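You operate a simulated robot arm through the tools that you are given. There is no shell and no other tool.

You are at the controls of a simulated robot arm. One attempt, no reset.

TASK
Pump the tagged wheel up to the pressure on its label.
Fine: set the pressure knob to that mark; the inflator ends switched off, the blue hose end back in the black cup. Where these are worked on the way, their far stop is far enough and under half their travel is too little: switch of the inflator.

The check looks at the end state, three seconds after you hand in, the way a careful person would. Anything else that was tipped, shoved, dropped, spilled or broken makes it a failure.

THE ROBOT
A 7-joint arm with a two-finger parallel gripper, fixed in place. Base frame: the origin is on the floor under the middle of its stand, x ahead of it, y to its left, z up. Lengths are in m, angles in degrees, forces in N, time in s.
With the tool pointing down near the work surface it reaches from about 0.1 to 0.7 m from the base axis. Its first joint turns from -166.0 to 166.0 degrees. Payload 1.57 kg.
The TCP is the grasp point between the finger pads, 0.03 m short of the fingertips. In the tool frame z runs along the fingers and y along their closing line. The gripper opens to 0.11 m. The fingers are 0.024 m wide and 0.012 m thick; the gripper's body (0.048 by 0.112 m) begins 0.078 m behind the TCP.
Orientation is told as [roll, pitch, yaw] about the base's x, y, z axes, in that order, counted from this pose: with the fingers straight down and closing along the base's y, the tool's x points along the base's -x, its y along +y and its z along -z.

THE INTERFACE
- The arm moves only by the tool servo_tool. Its argument "increments" is a list of rows, each an object (a shift or turn left out is 0, a gripper value left out holds the last) with "translation": the shift along the base's x, y, z in m, a list of three; "dr": the turn, a rotation vector about the base's x, y, z in degrees, a list of three; "fingers": the opening, from 0 (shut) to 1 (fully open). In form: [{"translation": [x, y, z], "dr": [ax, ay, az], "fingers": fingers}, ...]. A call has 1 to 20 rows; each row is the pose to reach, as a shift and turn from the pose commanded when the call began. Rows are played at 5 a second. More than 0.05 m and 8.6 degrees between two rows, or a gripper value outside its range, and nothing of the call is played. A pose out of reach is approached as far as the arm can. The call stops where the force on the tool passes 40 N (or 10 N more than at its start, if that is more) or the arm is blocked; 0.2 s more then pass. Each finger travels about 0.045 m/s and halts on what it meets, pressing with about 25 N; the grip force reading is that of the motor and also rises with nothing between the fingers. The clock runs only during rows and for 0.2 s after the last one: add rows that repeat a pose to give the fingers time. The reply holds the time, the measured pose of the TCP, the force on the tool along the base axes, the opening and the grip force, in the units named above and with some noise, with the torque about the TCP (base axes, N m) and any sound that the robot's microphone picked up.
- Cameras (640 x 400 px; columns grow to the right, rows downward): "scene" is fixed at [0.217, 0.6493, 1.8525]; the picture's right is [-0.78, -0.63, 0.00], its down [-0.52, 0.65, -0.55] and it looks along [0.35, -0.43, -0.83] (base axes); focal length 319 px, centre (320, 200). "wrist" rides on the gripper at [0.07, 0.016, -0.141] in the tool frame; the picture's right is [-0.23, 0.97, 0.00], its down [-0.86, -0.20, -0.48] and it looks along [-0.47, -0.11, 0.88] (tool axes); focal length 222 px, centre (320, 200). There is no depth. A picture from a camera that has moved, and an enlarged one, comes with that camera's place and axes in the base frame and with its lens.
- camera(camera): a new picture of that camera. It takes no simulated time.
- raise_lower(by): slides the trunk up (or, below 0, down) by that many m; the arm rides with it, the base frame stays. It gives what a move gives, with no picture.
- inspect(camera, box): a new picture of the part [left, top, right, bottom] of that camera's present view, enlarged. It takes no simulated time.
- finish_job(): hands the job in; it is judged then, once.

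Nothing tells you positions but the pictures and the camera data. Unless the task says otherwise, let go and move clear before handing in.

The tools are called as a command line: name --argument value ..., lists and objects as JSON in quotes. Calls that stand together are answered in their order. servo_tool: Moves the arm, as the interface text tells. Its arguments: {"type":"object","properties":{"increments":{"type":"array"}},"required":["increments"]} The other tools are called the same way: raise_lower (by) moves the trunk up or down; camera (camera) takes a picture; inspect (camera, box) takes an enlarged picture of a part of a camera's view; finish_job () hands the job in.

At the start:

```text
time: 0.0
tool_pos: [0.4356, 0.1524, 1.3725]
orientation: [0.1, 0.0, 0.0]
wrist_force: [-0.4, -0.1, 0.2]
ft_torque: [0.0, 0.01, 0.0]
finger_gap: 0.1099
gripper_force: 0.0
trunk travel left (down, up): [-0.532, 0.058]
```

scene: 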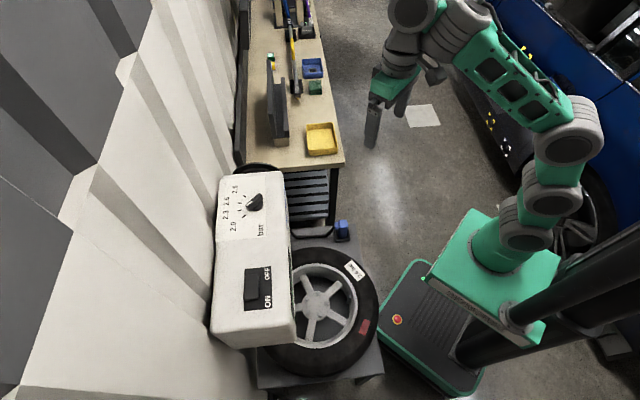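
wrist: 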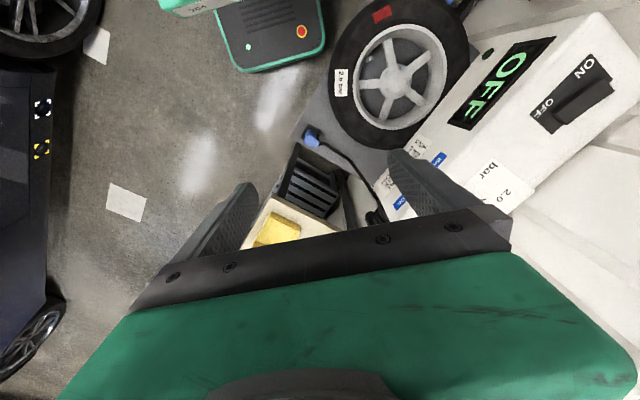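

I see a white inflator cabinet with a knob (top) and rocker switch, a wheel with a tag, and a blue hose end near the wheel. I'll enlarge the views to read the details first.

inspect --camera "scene" --box '[200, 160, 300, 260]'

inspect --camera "scene" --box '[200, 240, 400, 390]'

inspect --camera "wrist" --box '[280, 0, 480, 220]'

inspect --camera "wrist" --box '[380, 20, 640, 220]'

inspect --camera "scene" --box '[240, 160, 380, 260]'

```text
4.00 times, centred on (250, 210) of scene
camera zoom: at [0.217, 0.6493, 1.8525], right [-0.78, -0.63, 0.0], down [-0.52, 0.65, -0.55], along [0.35, -0.43, -0.83], focal length 1278 px, centre (600, 160)
```

zoom: 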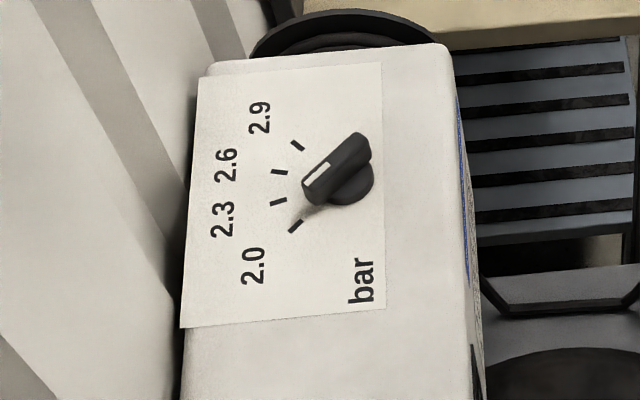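

```text
2.67 times, centred on (300, 315) of scene
camera zoom: at [0.217, 0.6493, 1.8525], right [-0.78, -0.63, 0.0], down [-0.52, 0.65, -0.55], along [0.35, -0.43, -0.83], focal length 852 px, centre (373, -107)
```

zoom: 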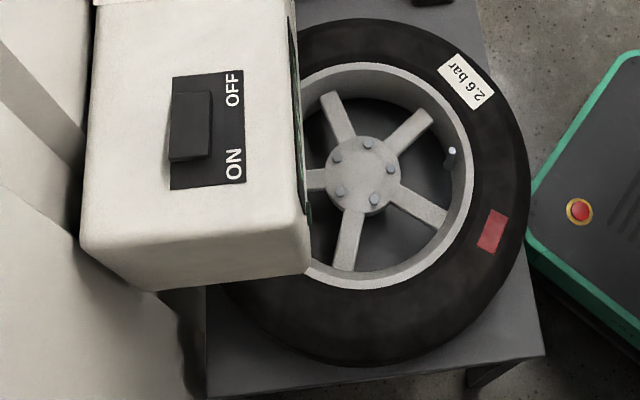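

```text
1.82 times, centred on (380, 110) of wrist
camera zoom: at [0.3659, 0.1679, 1.5134], right [0.23, 0.97, 0.0], down [0.86, -0.2, 0.48], along [0.47, -0.11, -0.88], focal length 404 px, centre (211, 364)
```

zoom: 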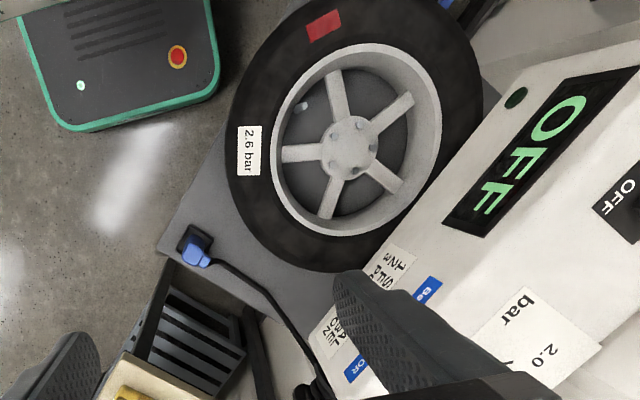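

```text
2.00 times, centred on (510, 120) of wrist
camera zoom: at [0.3659, 0.1679, 1.5134], right [0.23, 0.97, 0.0], down [0.86, -0.2, 0.48], along [0.47, -0.11, -0.88], focal length 444 px, centre (-60, 360)
```

zoom: 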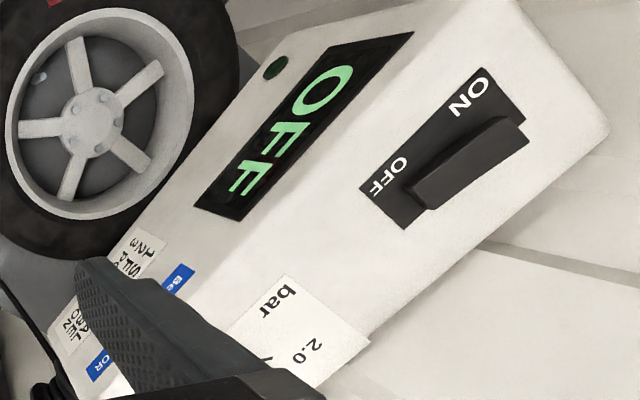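

```text
4.00 times, centred on (310, 210) of scene
camera zoom: at [0.217, 0.6493, 1.8525], right [-0.78, -0.63, 0.0], down [-0.52, 0.65, -0.55], along [0.35, -0.43, -0.83], focal length 1278 px, centre (360, 160)
```

zoom: 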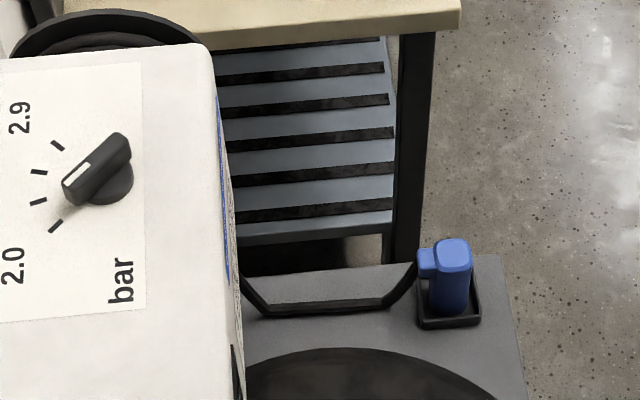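

The inflator box top is near z≈1.12, with its knob near [0.64,0.40] and switch near [0.49,0.56]. The wheel tag reads 2.6 bar, and the hose end sits in its cup near [0.54,0.10]. I'll turn the wrist toward the box to read the panel text and the knob.

servo_tool --increments '[{"translation": [-0.02, 0.02, 0], "dr": [0, 0, 7.8]}, {"translation": [-0.04, 0.04, 0], "dr": [0, 0, 15.6]}, {"translation": [-0.06, 0.06, 0], "dr": [0, 0, 23.4]}, {"translation": [-0.08, 0.08, 0], "dr": [0, 0, 31.2]}, {"translation": [-0.11, 0.11, 0], "dr": [0, 0, 39]}, {"translation": [-0.11, 0.11, 0], "dr": [0, 0, 39]}]'

camera --camera "wrist"

camera --camera "scene"

```text
time: 1.4
tool_pos: [0.3252, 0.2609, 1.372]
orientation: [-0.1, 0.0, 39.0]
wrist_force: [0.4, 0.1, 0.2]
ft_torque: [0.01, 0.01, 0.06]
finger_gap: 0.11
gripper_force: 0.0
trunk travel left (down, up): [-0.532, 0.058]
```

```text
taken
camera wrist: at [0.2613, 0.2301, 1.5139], right [-0.44, 0.9, 0.0], down [0.79, 0.38, 0.48], along [0.43, 0.21, -0.88], focal length 222 px, centre (320, 200)
```

wrist: 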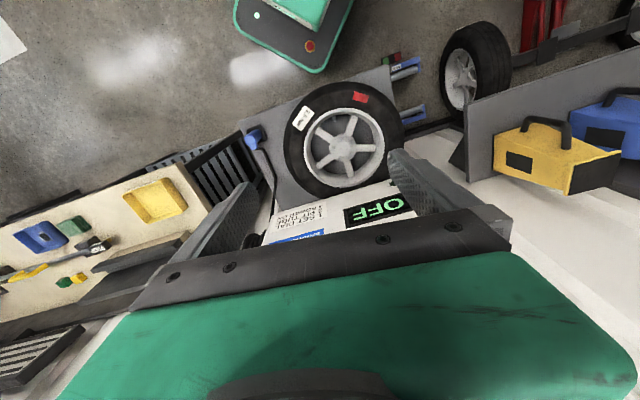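

```text
taken
```

scene: 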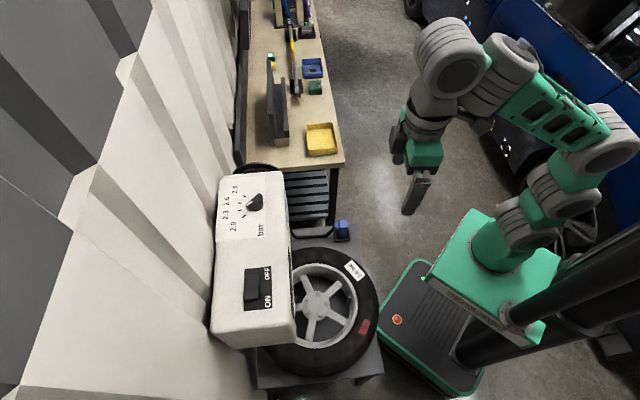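

The panel text is visible between the fingers. I'll zoom in on it.

inspect --camera "wrist" --box '[230, 180, 430, 270]'

inspect --camera "wrist" --box '[220, 80, 420, 200]'

```text
3.20 times, centred on (330, 225) of wrist
camera zoom: at [0.2613, 0.2301, 1.5139], right [-0.44, 0.9, 0.0], down [0.79, 0.38, 0.48], along [0.43, 0.21, -0.88], focal length 711 px, centre (288, 120)
```

zoom: 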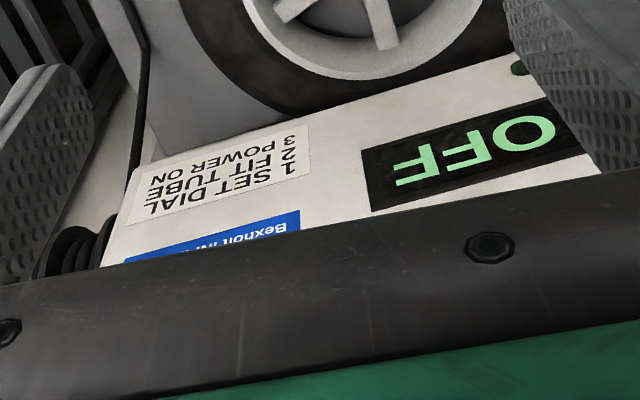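

```text
3.20 times, centred on (320, 140) of wrist
camera zoom: at [0.2613, 0.2301, 1.5139], right [-0.44, 0.9, 0.0], down [0.79, 0.38, 0.48], along [0.43, 0.21, -0.88], focal length 711 px, centre (320, 392)
```

zoom: 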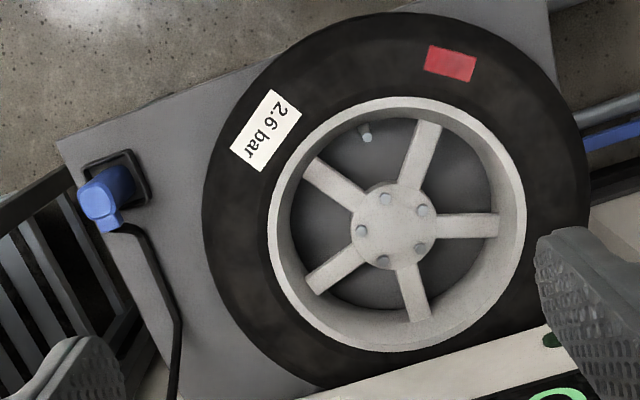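

The instructions say: 1 set dial, 2 fit tube, 3 power on. Next I move above the box top to look at the knob and switch from close up.

servo_tool --increments '[{"translation": [0.045, 0.018, 0]}, {"translation": [0.09, 0.036, 0]}, {"translation": [0.135, 0.054, 0]}, {"translation": [0.18, 0.072, 0]}, {"translation": [0.225, 0.09, 0]}, {"translation": [0.25, 0.1, 0]}, {"translation": [0.25, 0.1, 0]}]'

camera --camera "wrist"

camera --camera "scene"

```text
time: 1.8
tool_pos: [0.3565, 0.2741, 1.3709]
orientation: [0.0, -0.6, 38.3]
wrist_force: [9.1, 12.8, -20.5]
ft_torque: [-1.26, 0.25, -0.4]
finger_gap: 0.11
gripper_force: 0.0
trunk travel left (down, up): [-0.532, 0.058]
stopped in row 1: the force on the tool passed its limit at 87 N (the readings are from after the stop); the commanded pose is now the measured one
```

```text
taken
camera wrist: at [0.2905, 0.2429, 1.5134], right [-0.43, 0.9, 0.0], down [0.79, 0.37, 0.49], along [0.44, 0.21, -0.87], focal length 222 px, centre (320, 200)
```

wrist: 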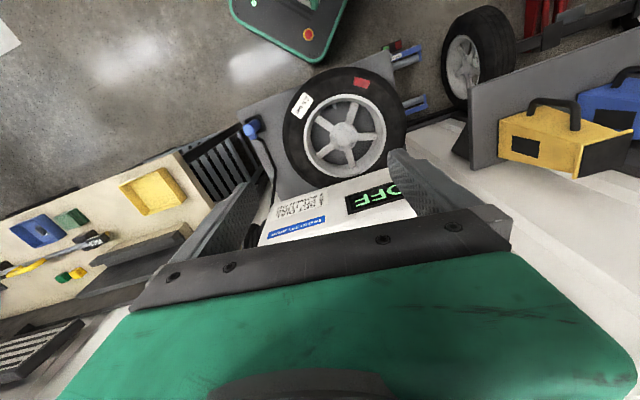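

```text
taken
```

scene: 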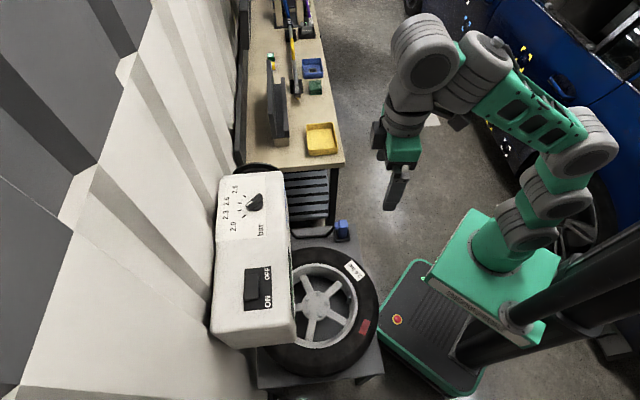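

The move stopped on a force spike though nothing looks close to the gripper. I'll hold still for a moment to see whether a contact force remains.

servo_tool --increments '[{"translation": [0, 0, 0]}, {"translation": [0, 0, 0]}]'

inspect --camera "scene" --box '[350, 0, 630, 240]'

```text
time: 2.4
tool_pos: [0.3553, 0.2756, 1.3721]
orientation: [0.1, -0.5, 38.4]
wrist_force: [8.6, 20.7, -32.4]
ft_torque: [-1.97, -0.51, -0.88]
finger_gap: 0.1102
gripper_force: 0.1
trunk travel left (down, up): [-0.532, 0.058]
```

```text
1.67 times, centred on (490, 120) of scene
camera zoom: at [0.217, 0.6493, 1.8525], right [-0.78, -0.63, 0.0], down [-0.52, 0.65, -0.55], along [0.35, -0.43, -0.83], focal length 532 px, centre (37, 333)
```

zoom: 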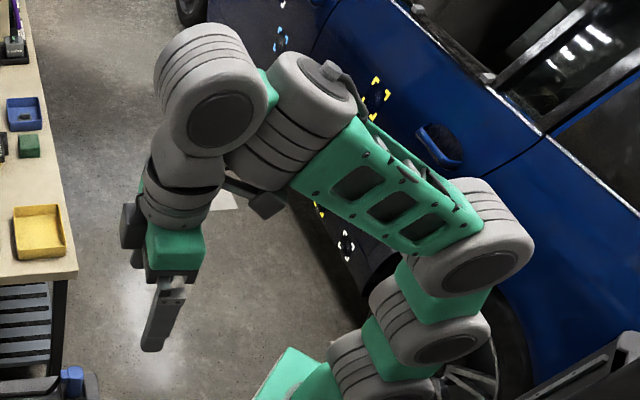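

The remaining force points to the wrist camera rubbing the arm's own forearm, because the hand is folded too high. I'll back off, then lower the hand relative to the shoulder.

servo_tool --increments '[{"translation": [-0.015, -0.006, 0]}, {"translation": [-0.03, -0.013, 0]}, {"translation": [-0.03, -0.013, -0.02]}, {"translation": [-0.03, -0.013, -0.04]}]'

```text
time: 3.4
tool_pos: [0.3242, 0.2614, 1.3321]
orientation: [0.0, -0.4, 38.5]
wrist_force: [0.0, 0.0, -1.1]
ft_torque: [0.0, 0.0, 0.02]
finger_gap: 0.1097
gripper_force: 0.1
trunk travel left (down, up): [-0.532, 0.058]
```

Contact is gone. I'll lower the hand and check the arm's posture.

servo_tool --increments '[{"translation": [0, 0, -0.03]}, {"translation": [0, 0, -0.06]}, {"translation": [0, 0, -0.09]}, {"translation": [0, 0, -0.12]}, {"translation": [0, 0, -0.12]}]'

camera --camera "scene"

camera --camera "wrist"

```text
time: 4.6
tool_pos: [0.3255, 0.2611, 1.2116]
orientation: [0.1, -0.5, 38.5]
wrist_force: [0.2, 0.2, 0.9]
ft_torque: [0.0, -0.01, -0.01]
finger_gap: 0.1099
gripper_force: 0.0
trunk travel left (down, up): [-0.532, 0.058]
```

```text
taken
```

scene: 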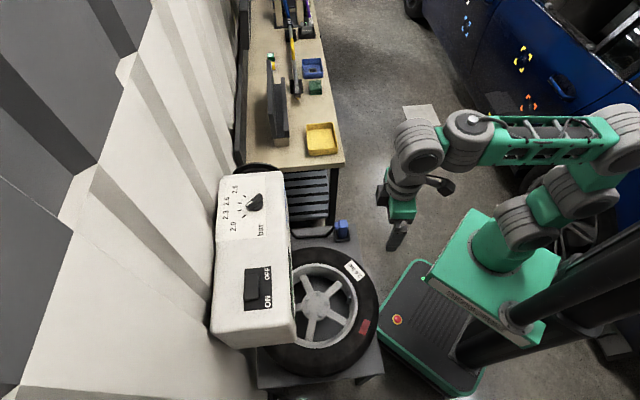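

```text
taken
camera wrist: at [0.2601, 0.2299, 1.3526], right [-0.43, 0.9, 0.0], down [0.79, 0.37, 0.49], along [0.44, 0.21, -0.87], focal length 222 px, centre (320, 200)
```

wrist: 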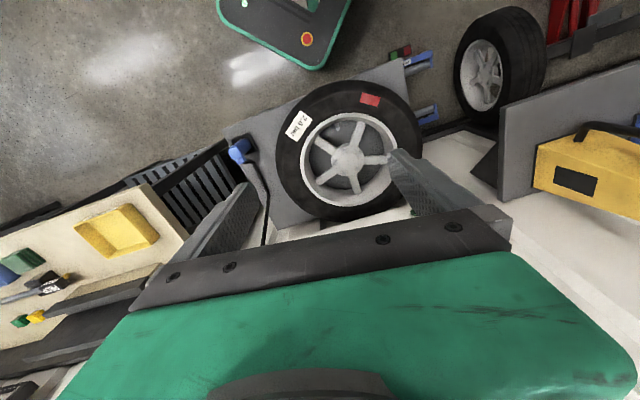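

Posture is clear now. I'll raise the trunk to the top to gain reach over the box, then approach slowly.

raise_lower --by 0.057

servo_tool --increments '[{"translation": [0.02, 0.016, 0]}, {"translation": [0.04, 0.032, 0]}, {"translation": [0.06, 0.048, 0]}, {"translation": [0.08, 0.064, 0]}, {"translation": [0.1, 0.08, 0]}, {"translation": [0.12, 0.07, 0]}, {"translation": [0.14, 0.06, 0]}, {"translation": [0.16, 0.06, 0]}, {"translation": [0.18, 0.06, 0]}, {"translation": [0.18, 0.06, 0]}]'

camera --camera "wrist"

camera --camera "scene"

```text
time: 5.6
tool_pos: [0.3253, 0.2614, 1.269]
orientation: [0.1, -0.5, 38.5]
wrist_force: [-0.3, -0.5, -0.7]
ft_torque: [0.02, 0.0, -0.03]
finger_gap: 0.1101
gripper_force: 0.1
trunk travel left (down, up): [-0.589, 0.001]
```

```text
time: 7.8
tool_pos: [0.5042, 0.3204, 1.2697]
orientation: [0.2, -0.4, 38.3]
wrist_force: [-0.3, 0.5, -0.1]
ft_torque: [-0.01, 0.0, 0.0]
finger_gap: 0.1105
gripper_force: 0.1
trunk travel left (down, up): [-0.589, 0.001]
```

```text
taken
camera wrist: at [0.4397, 0.2895, 1.4107], right [-0.43, 0.9, 0.0], down [0.79, 0.37, 0.49], along [0.44, 0.21, -0.87], focal length 222 px, centre (320, 200)
```

wrist: 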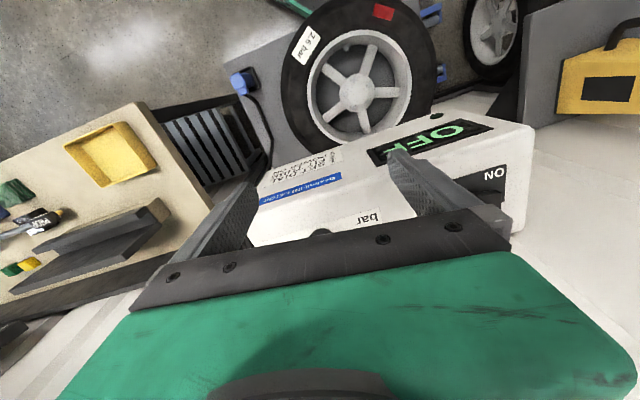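

```text
taken
```

scene: 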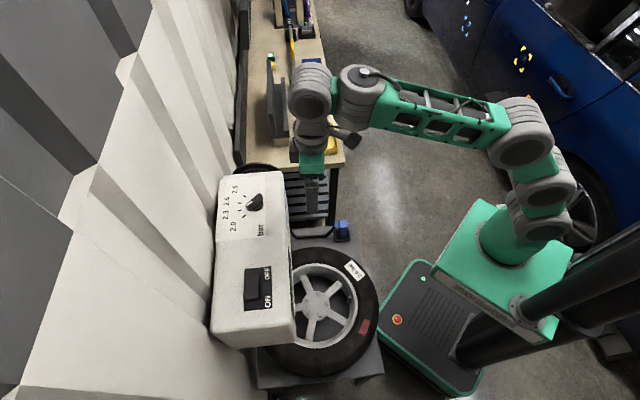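

The path is clear. I'll continue out to just above the knob at the same height.

servo_tool --increments '[{"translation": [0.025, 0.015, 0]}, {"translation": [0.05, 0.03, 0]}, {"translation": [0.075, 0.045, 0]}, {"translation": [0.1, 0.06, 0]}, {"translation": [0.12, 0.07, 0]}, {"translation": [0.12, 0.07, 0]}]'

camera --camera "wrist"

camera --camera "scene"

```text
time: 9.2
tool_pos: [0.5698, 0.3467, 1.2478]
orientation: [0.1, -0.5, 38.5]
wrist_force: [0.4, -0.3, 0.3]
ft_torque: [0.05, 0.0, -0.01]
finger_gap: 0.11
gripper_force: 0.0
out of reach, approached as far as the arm can: row 3, 4, 5, 6
trunk travel left (down, up): [-0.589, 0.001]
```

```text
taken
camera wrist: at [0.5049, 0.3156, 1.3896], right [-0.43, 0.9, 0.0], down [0.79, 0.37, 0.49], along [0.44, 0.21, -0.87], focal length 222 px, centre (320, 200)
```

wrist: 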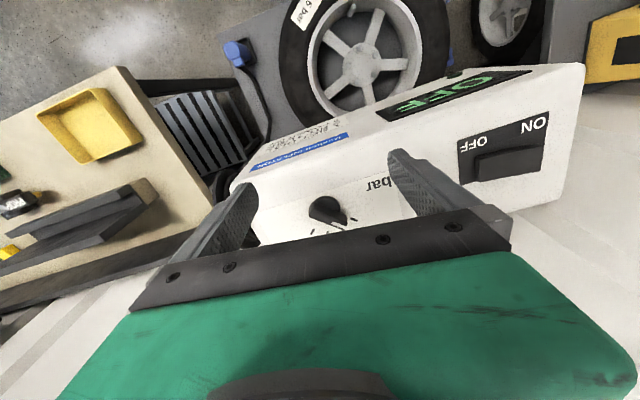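

```text
taken
```

scene: 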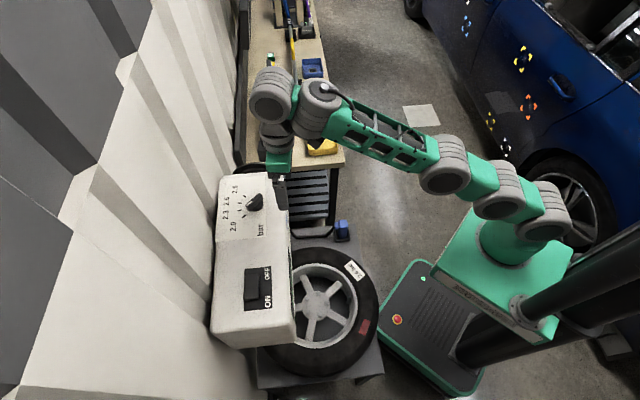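

The arm is near full stretch here with the tool vertical, so I'll need to tilt it outward for the knob. First I zoom in on the knob and switch.

inspect --camera "wrist" --box '[240, 160, 420, 260]'

inspect --camera "wrist" --box '[420, 80, 600, 220]'

inspect --camera "scene" --box '[215, 170, 295, 220]'

inspect --camera "scene" --box '[210, 250, 310, 350]'

```text
3.56 times, centred on (330, 210) of wrist
camera zoom: at [0.5049, 0.3156, 1.3896], right [-0.43, 0.9, 0.0], down [0.79, 0.37, 0.49], along [0.44, 0.21, -0.87], focal length 790 px, centre (284, 164)
```

zoom: 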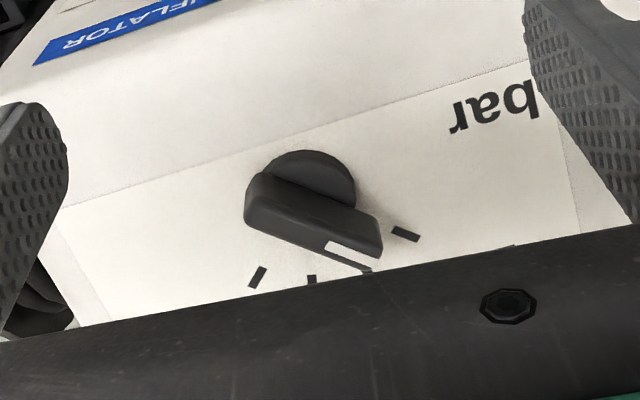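

```text
2.86 times, centred on (510, 150) of wrist
camera zoom: at [0.5049, 0.3156, 1.3896], right [-0.43, 0.9, 0.0], down [0.79, 0.37, 0.49], along [0.44, 0.21, -0.87], focal length 635 px, centre (-223, 343)
```

zoom: 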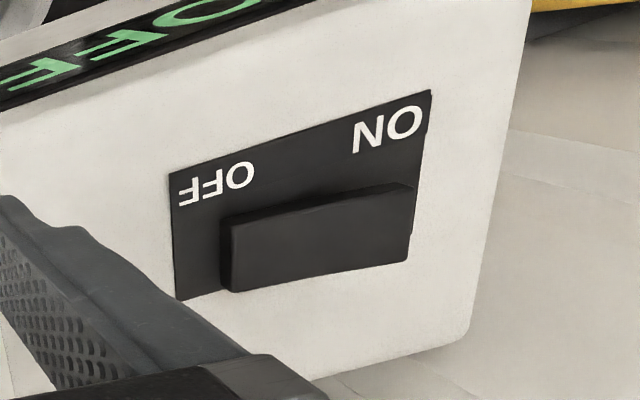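

```text
8.00 times, centred on (255, 195) of scene
camera zoom: at [0.217, 0.6493, 1.8525], right [-0.78, -0.63, 0.0], down [-0.52, 0.65, -0.55], along [0.35, -0.43, -0.83], focal length 2556 px, centre (840, 240)
```

zoom: 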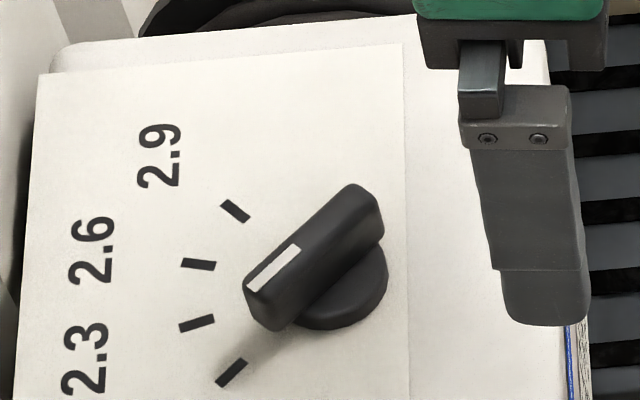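

```text
4.00 times, centred on (260, 300) of scene
camera zoom: at [0.217, 0.6493, 1.8525], right [-0.78, -0.63, 0.0], down [-0.52, 0.65, -0.55], along [0.35, -0.43, -0.83], focal length 1278 px, centre (560, -200)
```

zoom: 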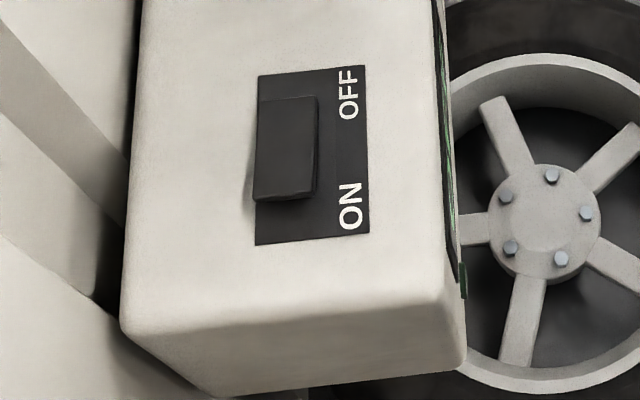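

The rocker is at OFF with its ON end raised, and the dial marks 2.0, 2.3, 2.6 and 2.9 sit at bearings of about 90°, 60°, 30° and 0° around the knob centre ≈[0.647,0.393]. The pointer is at 90° (2.0), so I need −60°. I'll back off a little and yaw the wrist to line the fingers up with the knob bar.

servo_tool --increments '[{"translation": [-0.02, -0.02, 0], "dr": [0, 0, 6.5]}, {"translation": [-0.04, -0.04, 0.01], "dr": [0, 0, 13]}, {"translation": [-0.05, -0.06, 0.02], "dr": [0, 0, 19.5]}, {"translation": [-0.05, -0.08, 0.02], "dr": [0, 0, 26]}, {"translation": [-0.05, -0.1, 0.02], "dr": [0, 0, 32.5]}, {"translation": [-0.05, -0.12, 0.02], "dr": [0, 0, 39]}, {"translation": [-0.05, -0.13, 0.02], "dr": [0, 0, 45.5]}, {"translation": [-0.05, -0.13, 0.02], "dr": [0, 0, 51.5]}, {"translation": [-0.05, -0.13, 0.02], "dr": [0, 0, 51.5]}]'

camera --camera "scene"

```text
time: 11.2
tool_pos: [0.5212, 0.2175, 1.2681]
orientation: [0.1, -0.5, 90.0]
wrist_force: [-1.0, -0.6, 0.0]
ft_torque: [0.02, -0.02, -0.01]
finger_gap: 0.1098
gripper_force: 0.0
trunk travel left (down, up): [-0.589, 0.001]
```

```text
taken
```

scene: 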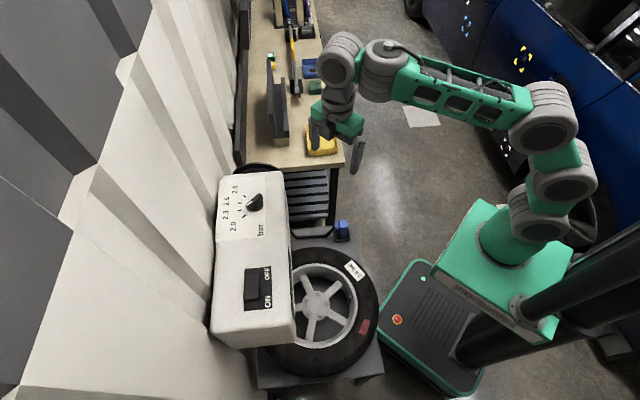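

Yaw is 90°. Next I tilt the fingers 40° toward +y to extend the reach.

servo_tool --increments '[{"translation": [0, 0, 0], "dr": [8, 0, 0]}, {"translation": [0, 0, 0], "dr": [16, 0, 0]}, {"translation": [0, 0, 0], "dr": [24, 0, 0]}, {"translation": [0, 0, 0], "dr": [32, 0, 0]}, {"translation": [0, 0, 0], "dr": [40, 0, 0]}, {"translation": [0, 0, 0], "dr": [40, 0, 0]}]'

camera --camera "wrist"

camera --camera "scene"

```text
time: 12.6
tool_pos: [0.5195, 0.2208, 1.2681]
orientation: [-0.3, -27.5, 89.8]
wrist_force: [-0.7, 0.7, 0.6]
ft_torque: [-0.01, 0.0, 0.01]
finger_gap: 0.1101
gripper_force: 0.1
out of reach, approached as far as the arm can: row 1, 4, 5, 6
trunk travel left (down, up): [-0.589, 0.001]
```

```text
taken
camera wrist: at [0.5025, 0.0941, 1.3613], right [-0.97, 0.21, 0.1], down [0.2, 0.54, 0.82], along [0.12, 0.82, -0.56], focal length 222 px, centre (320, 200)
```

wrist: 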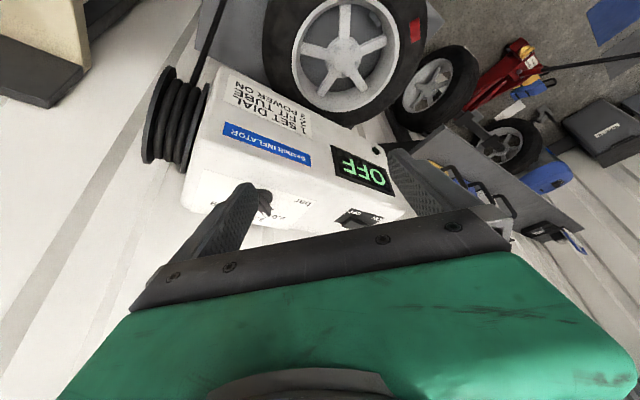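

```text
taken
```

scene: 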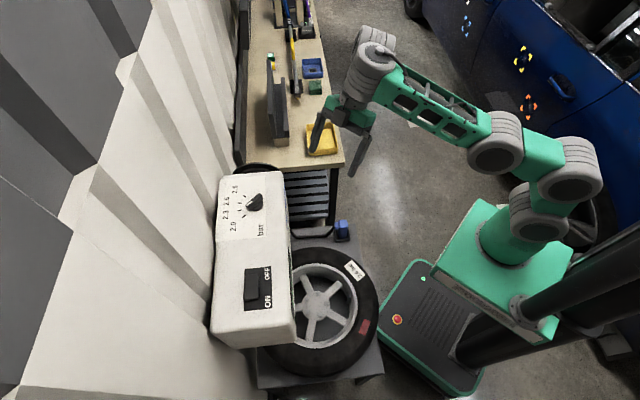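

Tilting directly toward +y is limited to about 27°. I'll instead yaw to 55° so the tilt leans outward, which extends reach more naturally. Closing on the bar there will square it up, and then I turn it to 30°.

servo_tool --increments '[{"translation": [0, 0, 0], "dr": [0, 0, -7]}, {"translation": [0, 0, 0], "dr": [0, 0, -14]}, {"translation": [0, 0, 0], "dr": [0, 0, -21]}, {"translation": [0, 0, 0], "dr": [0, 0, -28]}, {"translation": [0, 0, 0], "dr": [0, 0, -34.8]}, {"translation": [0, 0, 0], "dr": [0, 0, -34.8]}]'

camera --camera "wrist"

```text
time: 14.0
tool_pos: [0.5229, 0.2146, 1.3167]
orientation: [0.1, -25.7, 55.0]
wrist_force: [0.1, -0.4, 0.2]
ft_torque: [0.02, -0.01, -0.01]
finger_gap: 0.1101
gripper_force: 0.1
out of reach, approached as far as the arm can: row 2, 3, 4, 5, 6
trunk travel left (down, up): [-0.589, 0.001]
```

```text
taken
camera wrist: at [0.4382, 0.1219, 1.4139], right [-0.68, 0.72, 0.1], down [0.49, 0.34, 0.8], along [0.55, 0.6, -0.59], focal length 222 px, centre (320, 200)
```

wrist: 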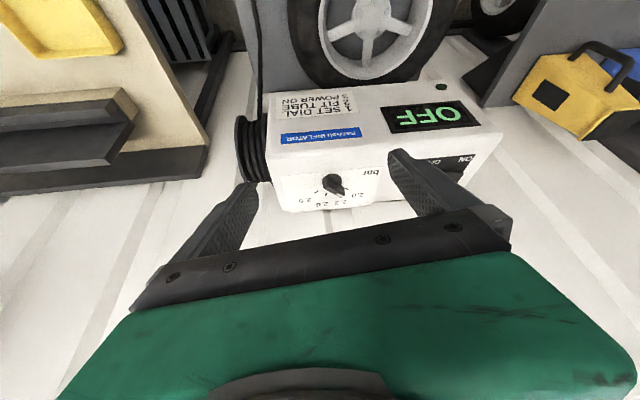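

Reach is being limited by a joint rather than distance. I'll check the arm's posture from the scene camera.

inspect --camera "scene" --box '[280, 0, 640, 300]'

```text
1.33 times, centred on (460, 150) of scene
camera zoom: at [0.217, 0.6493, 1.8525], right [-0.78, -0.63, 0.0], down [-0.52, 0.65, -0.55], along [0.35, -0.43, -0.83], focal length 426 px, centre (133, 267)
```

zoom: 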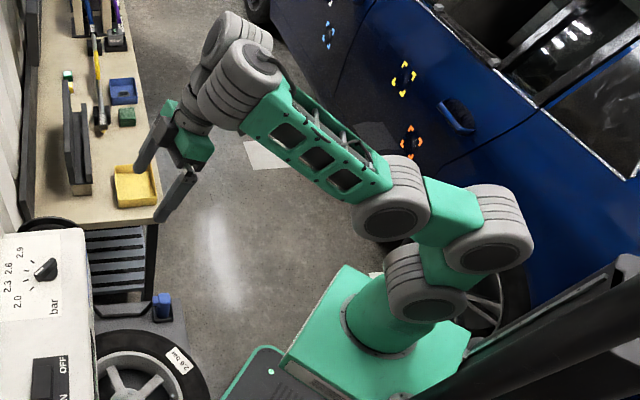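

The elbow is swung off to the side in this pose. I'll turn the yaw back to about 38°, in line with the arm's natural plane, and see whether the tilt is tolerated there.

servo_tool --increments '[{"translation": [-0.01, 0.02, -0.01], "dr": [0, 0, -6]}, {"translation": [-0.02, 0.04, -0.02], "dr": [0, 0, -12]}, {"translation": [-0.03, 0.06, -0.03], "dr": [0, 0, -17]}, {"translation": [-0.03, 0.08, -0.04], "dr": [0, 0, -17]}, {"translation": [-0.03, 0.08, -0.05], "dr": [0, 0, -17]}, {"translation": [-0.03, 0.08, -0.05], "dr": [0, 0, -17]}]'

inspect --camera "scene" --box '[280, 0, 640, 300]'

```text
time: 15.4
tool_pos: [0.4877, 0.2983, 1.3225]
orientation: [-0.7, -26.1, 38.1]
wrist_force: [0.7, 0.1, -0.1]
ft_torque: [-0.01, 0.02, 0.0]
finger_gap: 0.11
gripper_force: 0.2
out of reach, approached as far as the arm can: row 1, 2, 3, 4, 5, 6
trunk travel left (down, up): [-0.589, 0.001]
```

```text
1.33 times, centred on (460, 150) of scene
camera zoom: at [0.217, 0.6493, 1.8525], right [-0.78, -0.63, 0.0], down [-0.52, 0.65, -0.55], along [0.35, -0.43, -0.83], focal length 426 px, centre (133, 267)
```

zoom: 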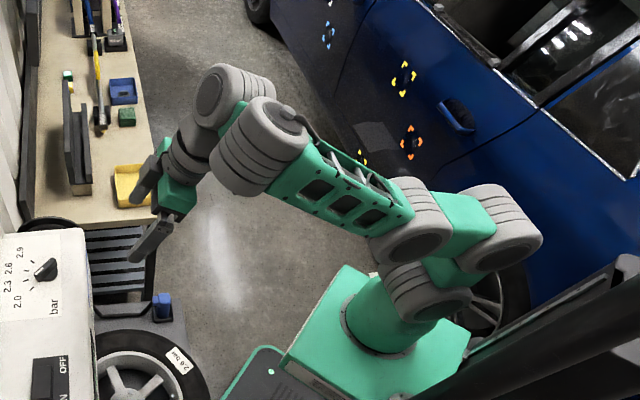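

The arm's shape should allow this pose, so I'll probe with small moves to see which directions are free.

servo_tool --increments '[{"translation": [0, 0, -0.02]}, {"translation": [0, 0, -0.04]}, {"translation": [0, 0, -0.06]}, {"translation": [0, 0, -0.06]}]'

servo_tool --increments '[{"translation": [0.02, 0.015, 0]}, {"translation": [0.04, 0.03, 0]}, {"translation": [0.04, 0.03, 0]}]'

```text
time: 16.4
tool_pos: [0.4806, 0.3009, 1.3179]
orientation: [-0.8, -25.6, 38.1]
wrist_force: [-0.4, -0.7, -0.8]
ft_torque: [0.01, 0.02, 0.03]
finger_gap: 0.1099
gripper_force: 0.0
out of reach, approached as far as the arm can: row 1, 2, 3, 4
trunk travel left (down, up): [-0.589, 0.001]
```

```text
time: 17.2
tool_pos: [0.5304, 0.313, 1.3332]
orientation: [-3.5, -27.4, 38.4]
wrist_force: [0.1, 0.9, 0.5]
ft_torque: [-0.02, -0.01, -0.03]
finger_gap: 0.1099
gripper_force: 0.0
out of reach, approached as far as the arm can: row 1, 2, 3
trunk travel left (down, up): [-0.589, 0.001]
```

It seems a wrist joint limits outward tilt when the forearm lies flat. Lowering the trunk slopes the forearm upward, so I'll back off a little and lower the trunk to test that.

servo_tool --increments '[{"translation": [-0.02, -0.015, 0.01]}, {"translation": [-0.04, -0.03, 0.02]}, {"translation": [-0.04, -0.03, 0.02]}]'

raise_lower --by -0.12

camera --camera "scene"

camera --camera "wrist"

```text
time: 18.0
tool_pos: [0.4804, 0.3005, 1.3382]
orientation: [-0.5, -27.4, 38.0]
wrist_force: [-0.2, 0.1, -0.4]
ft_torque: [0.0, -0.01, -0.02]
finger_gap: 0.1102
gripper_force: 0.1
trunk travel left (down, up): [-0.589, 0.001]
```

```text
time: 19.5
tool_pos: [0.481, 0.3001, 1.2177]
orientation: [-0.3, -27.6, 38.2]
wrist_force: [0.0, -0.3, 0.2]
ft_torque: [0.0, 0.01, -0.01]
finger_gap: 0.11
gripper_force: 0.1
trunk travel left (down, up): [-0.469, 0.121]
```

```text
taken
```

scene: 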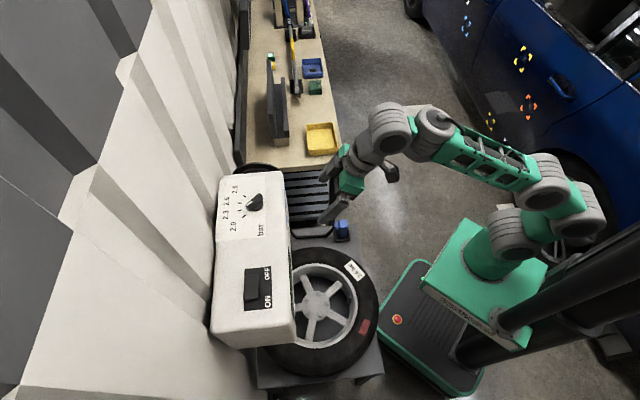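

```text
taken
camera wrist: at [0.3702, 0.2351, 1.3114], right [-0.44, 0.89, 0.1], down [0.54, 0.18, 0.82], along [0.71, 0.42, -0.56], focal length 222 px, centre (320, 200)
```

wrist: 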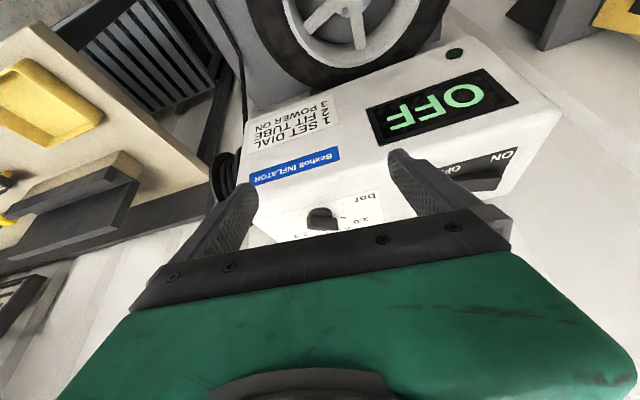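

Now that the forearm slopes up, I'll move outward toward the knob, keeping the tips well above the box.

servo_tool --increments '[{"translation": [0.025, 0.012, 0.002]}, {"translation": [0.05, 0.024, 0.002]}, {"translation": [0.075, 0.036, 0.002]}, {"translation": [0.1, 0.048, 0.002]}, {"translation": [0.12, 0.06, 0.002]}, {"translation": [0.12, 0.06, 0.002]}]'

camera --camera "wrist"

camera --camera "scene"

```text
time: 20.9
tool_pos: [0.6012, 0.3608, 1.219]
orientation: [-0.4, -27.5, 38.1]
wrist_force: [-0.2, 0.1, -0.2]
ft_torque: [-0.01, -0.03, 0.01]
finger_gap: 0.11
gripper_force: 0.1
trunk travel left (down, up): [-0.469, 0.121]
```

```text
taken
camera wrist: at [0.4909, 0.2952, 1.3126], right [-0.44, 0.89, 0.1], down [0.54, 0.18, 0.82], along [0.71, 0.42, -0.56], focal length 222 px, centre (320, 200)
```

wrist: 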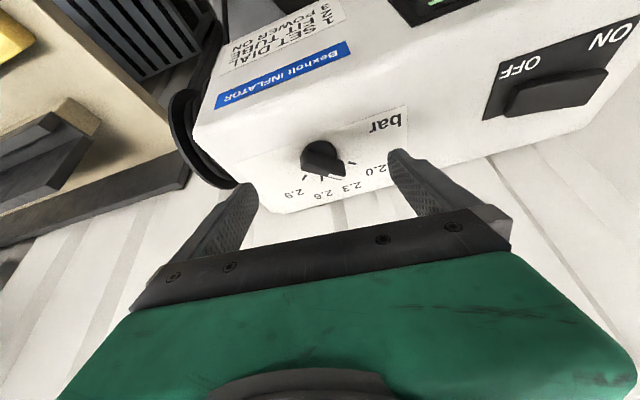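

```text
taken
```

scene: 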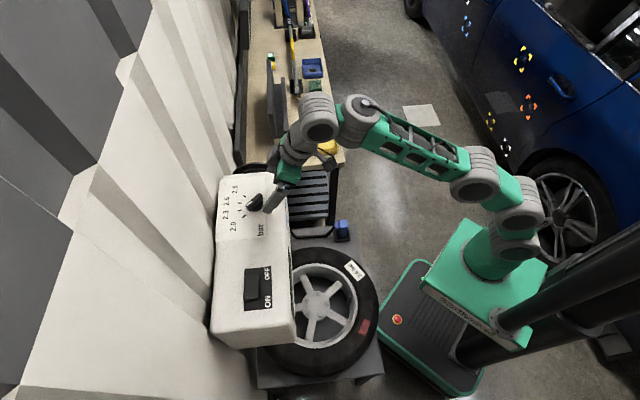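

That worked: r≈0.70 is reached with a 27° tilt. I'll zoom in on the knob to refine its position and pointer angle.

inspect --camera "wrist" --box '[250, 100, 410, 210]'

```text
3.64 times, centred on (330, 155) of wrist
camera zoom: at [0.4909, 0.2952, 1.3126], right [-0.44, 0.89, 0.1], down [0.54, 0.18, 0.82], along [0.71, 0.42, -0.56], focal length 808 px, centre (284, 364)
```

zoom: 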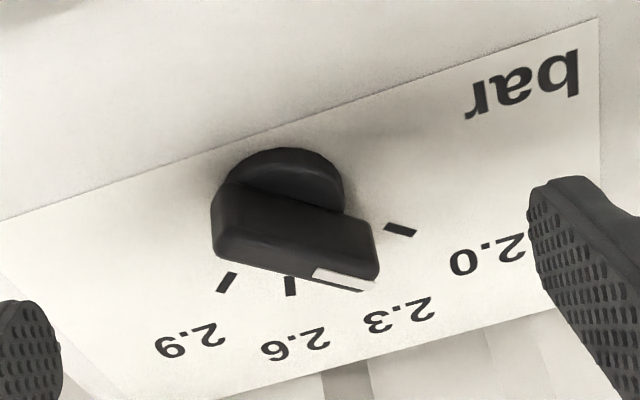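

The geometry is consistent: knob centre ≈[0.647,0.3935], bar from z≈1.130 to 1.151, pointer at 90°. I'll rotate to yaw 55° and hover over the knob centre.

servo_tool --increments '[{"translation": [0.013, 0.008, 0], "dr": [0, 0, 6]}, {"translation": [0.026, 0.016, 0], "dr": [0, 0, 12]}, {"translation": [0.0392, 0.0233, 0], "dr": [0, 0, 17]}, {"translation": [0.0392, 0.0233, 0], "dr": [0, 0, 17]}]'

camera --camera "wrist"

```text
time: 21.9
tool_pos: [0.6222, 0.33, 1.1857]
orientation: [-0.4, -27.5, 52.5]
wrist_force: [-1.1, -0.4, -0.3]
ft_torque: [0.02, 0.0, 0.02]
finger_gap: 0.1099
gripper_force: 0.0
out of reach, approached as far as the arm can: row 1, 2, 3, 4
trunk travel left (down, up): [-0.469, 0.121]
```

```text
taken
camera wrist: at [0.5305, 0.2394, 1.2792], right [-0.65, 0.76, 0.1], down [0.48, 0.31, 0.82], along [0.59, 0.58, -0.56], focal length 222 px, centre (320, 200)
```

wrist: 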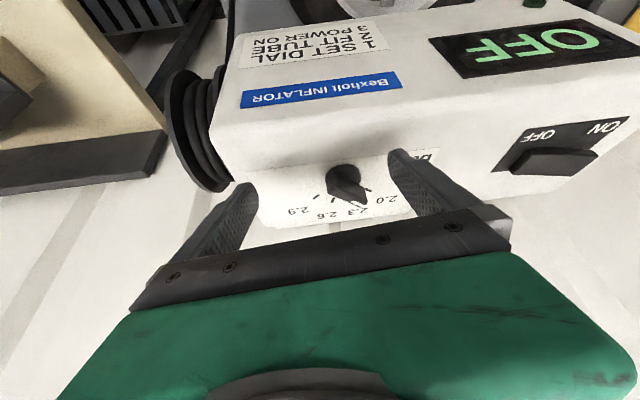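

Here the arm length limits me. I'll return to yaw 38°, nearly radial, and raise the trunk a little to gain reach.

servo_tool --increments '[{"translation": [-0.01, 0.01, 0.01], "dr": [0, 0, -7]}, {"translation": [-0.02, 0.02, 0.02], "dr": [0, 0, -14.5]}, {"translation": [-0.025, 0.03, 0.025], "dr": [0, 0, -14.5]}, {"translation": [-0.025, 0.03, 0.025], "dr": [0, 0, -14.5]}]'

raise_lower --by 0.04

servo_tool --increments '[{"translation": [0.01, 0.008, -0.01]}, {"translation": [0.02, 0.016, -0.02]}, {"translation": [0.03, 0.02, -0.03]}, {"translation": [0.03, 0.02, -0.03]}]'

```text
time: 22.9
tool_pos: [0.5968, 0.3589, 1.211]
orientation: [-0.5, -27.5, 40.5]
wrist_force: [-0.3, 0.7, -0.3]
ft_torque: [0.0, 0.01, -0.01]
finger_gap: 0.11
gripper_force: 0.1
trunk travel left (down, up): [-0.469, 0.121]
```

```text
time: 23.7
tool_pos: [0.5968, 0.3609, 1.2508]
orientation: [-0.4, -27.4, 40.6]
wrist_force: [0.0, -0.1, 0.6]
ft_torque: [0.01, 0.0, -0.02]
finger_gap: 0.1099
gripper_force: 0.0
trunk travel left (down, up): [-0.509, 0.081]
```

```text
time: 24.7
tool_pos: [0.6262, 0.3798, 1.2222]
orientation: [-0.3, -27.5, 40.6]
wrist_force: [0.3, -0.4, 0.1]
ft_torque: [0.0, -0.01, 0.01]
finger_gap: 0.1101
gripper_force: 0.1
trunk travel left (down, up): [-0.509, 0.081]
```

Free motion here. Now I lower the open fingers around the knob bar.

servo_tool --increments '[{"translation": [0.006, 0.003, -0.015]}, {"translation": [0.012, 0.006, -0.03]}, {"translation": [0.012, 0.006, -0.045]}, {"translation": [0.012, 0.006, -0.057]}, {"translation": [0.012, 0.006, -0.057]}]'

inspect --camera "wrist" --box '[220, 100, 440, 260]'

inspect --camera "scene" --box '[215, 160, 315, 240]'

```text
time: 25.9
tool_pos: [0.6375, 0.3869, 1.165]
orientation: [-0.4, -27.5, 40.6]
wrist_force: [0.1, 0.3, -0.4]
ft_torque: [0.0, -0.05, 0.0]
finger_gap: 0.1098
gripper_force: 0.1
trunk travel left (down, up): [-0.509, 0.081]
```

```text
2.50 times, centred on (330, 180) of wrist
camera zoom: at [0.5313, 0.3167, 1.2583], right [-0.48, 0.87, 0.1], down [0.54, 0.2, 0.82], along [0.7, 0.45, -0.56], focal length 555 px, centre (295, 250)
```

zoom: 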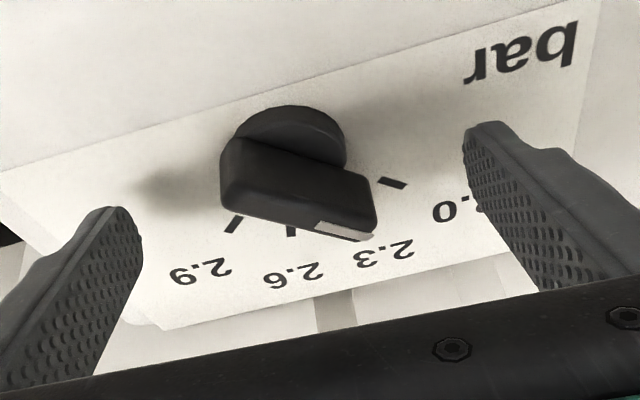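

```text
5.00 times, centred on (265, 200) of scene
camera zoom: at [0.217, 0.6493, 1.8525], right [-0.78, -0.63, 0.0], down [-0.52, 0.65, -0.55], along [0.35, -0.43, -0.83], focal length 1597 px, centre (595, 200)
```

zoom: 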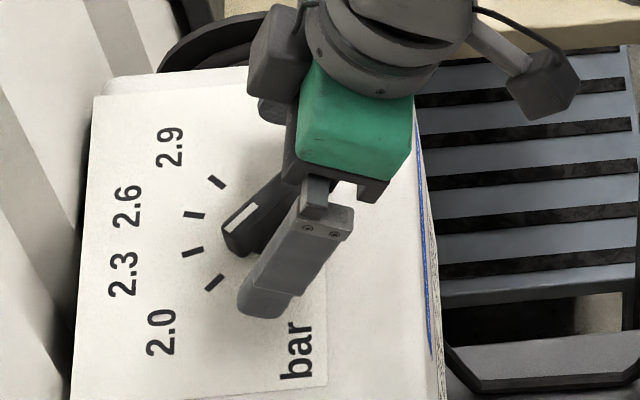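

Both fingers straddle the knob bar. I'll close in stages and watch how the bar squares up.

servo_tool --increments '[{"fingers": 0.7}, {"fingers": 0.55}, {"fingers": 0.45}, {"fingers": 0.4}, {"fingers": 0.35}, {"fingers": 0.35}]'

inspect --camera "wrist" --box '[220, 100, 440, 260]'

```text
time: 27.3
tool_pos: [0.6398, 0.386, 1.1655]
orientation: [-0.4, -27.5, 40.6]
wrist_force: [0.8, -2.9, 0.1]
ft_torque: [-0.06, 0.01, 0.0]
finger_gap: 0.0403
gripper_force: 0.8
trunk travel left (down, up): [-0.509, 0.081]
```

```text
2.50 times, centred on (330, 180) of wrist
camera zoom: at [0.5316, 0.316, 1.2585], right [-0.48, 0.87, 0.1], down [0.54, 0.2, 0.82], along [0.7, 0.45, -0.56], focal length 555 px, centre (295, 250)
```

zoom: 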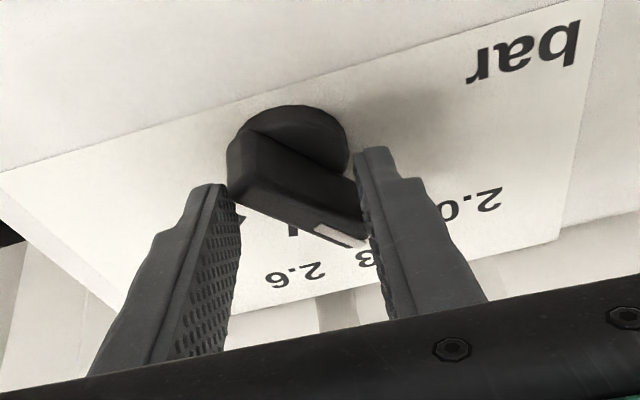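

The bar is starting to turn the right way with little side force. I'll continue closing.

servo_tool --increments '[{"fingers": 0.3}, {"fingers": 0.25}, {"fingers": 0.2}, {"fingers": 0.15}, {"fingers": 0.1}, {"fingers": 0.1}]'

inspect --camera "wrist" --box '[220, 100, 440, 260]'

inspect --camera "scene" --box '[215, 160, 315, 240]'

```text
time: 28.7
tool_pos: [0.6386, 0.3863, 1.1648]
orientation: [-0.3, -27.5, 40.6]
wrist_force: [1.3, -2.3, -1.3]
ft_torque: [0.29, 0.05, -0.02]
finger_gap: 0.0139
gripper_force: 27.0
trunk travel left (down, up): [-0.509, 0.081]
```

```text
2.50 times, centred on (330, 180) of wrist
camera zoom: at [0.5315, 0.3163, 1.2584], right [-0.48, 0.87, 0.1], down [0.54, 0.2, 0.82], along [0.7, 0.45, -0.56], focal length 555 px, centre (295, 250)
```

zoom: 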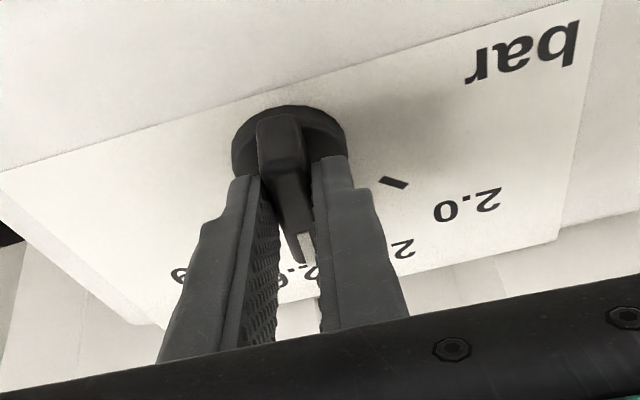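

```text
5.00 times, centred on (265, 200) of scene
camera zoom: at [0.217, 0.6493, 1.8525], right [-0.78, -0.63, 0.0], down [-0.52, 0.65, -0.55], along [0.35, -0.43, -0.83], focal length 1597 px, centre (595, 200)
```

zoom: 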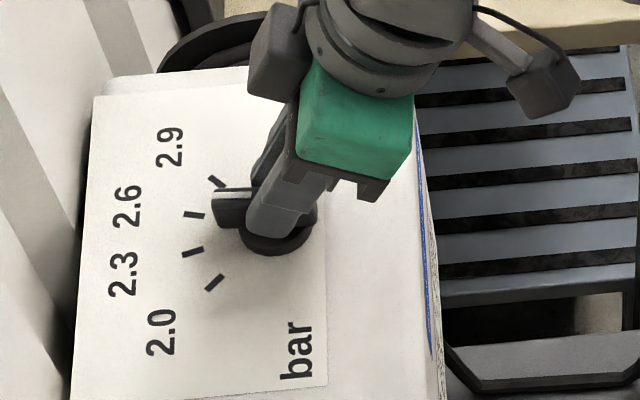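

The bar is gripped flat (gap 14 mm), with the pointer now at about 40°. Now I turn the last ~10.6° about the knob axis to reach 30°.

servo_tool --increments '[{"translation": [-0.0004, 0.0006, 0], "dr": [0, 0, -3.5], "fingers": 0.1}, {"translation": [-0.0008, 0.0012, 0], "dr": [0, 0, -7]}, {"translation": [-0.0012, 0.0017, 0], "dr": [0, 0, -10.6]}, {"translation": [-0.0012, 0.0017, 0], "dr": [0, 0, -10.6]}]'

inspect --camera "scene" --box '[225, 175, 285, 220]'

inspect --camera "wrist" --box '[260, 110, 400, 220]'

```text
time: 29.7
tool_pos: [0.6372, 0.3892, 1.165]
orientation: [-0.4, -27.5, 30.0]
wrist_force: [2.3, -0.7, 3.1]
ft_torque: [0.06, 0.47, 0.0]
finger_gap: 0.0137
gripper_force: 30.6
trunk travel left (down, up): [-0.509, 0.081]
```

```text
8.89 times, centred on (255, 198) of scene
camera zoom: at [0.217, 0.6493, 1.8525], right [-0.78, -0.63, 0.0], down [-0.52, 0.65, -0.55], along [0.35, -0.43, -0.83], focal length 2840 px, centre (898, 222)
```

zoom: 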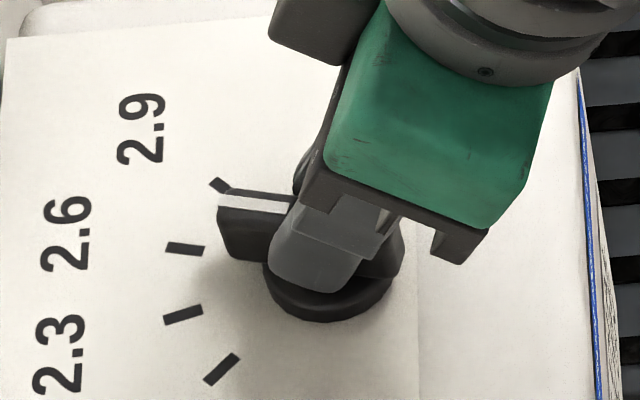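

```text
3.64 times, centred on (330, 165) of wrist
camera zoom: at [0.5192, 0.339, 1.2584], right [-0.31, 0.95, 0.1], down [0.56, 0.1, 0.82], along [0.77, 0.31, -0.56], focal length 808 px, centre (284, 327)
```

zoom: 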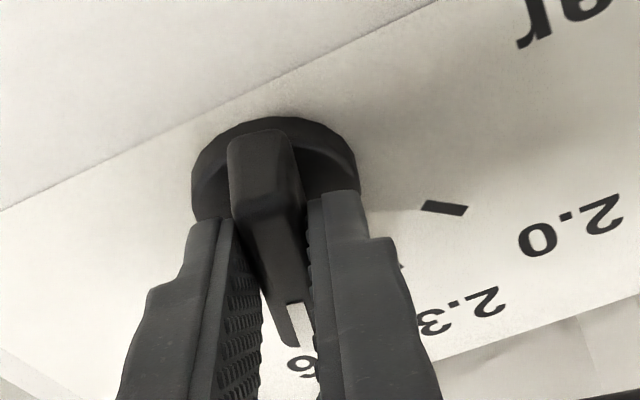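

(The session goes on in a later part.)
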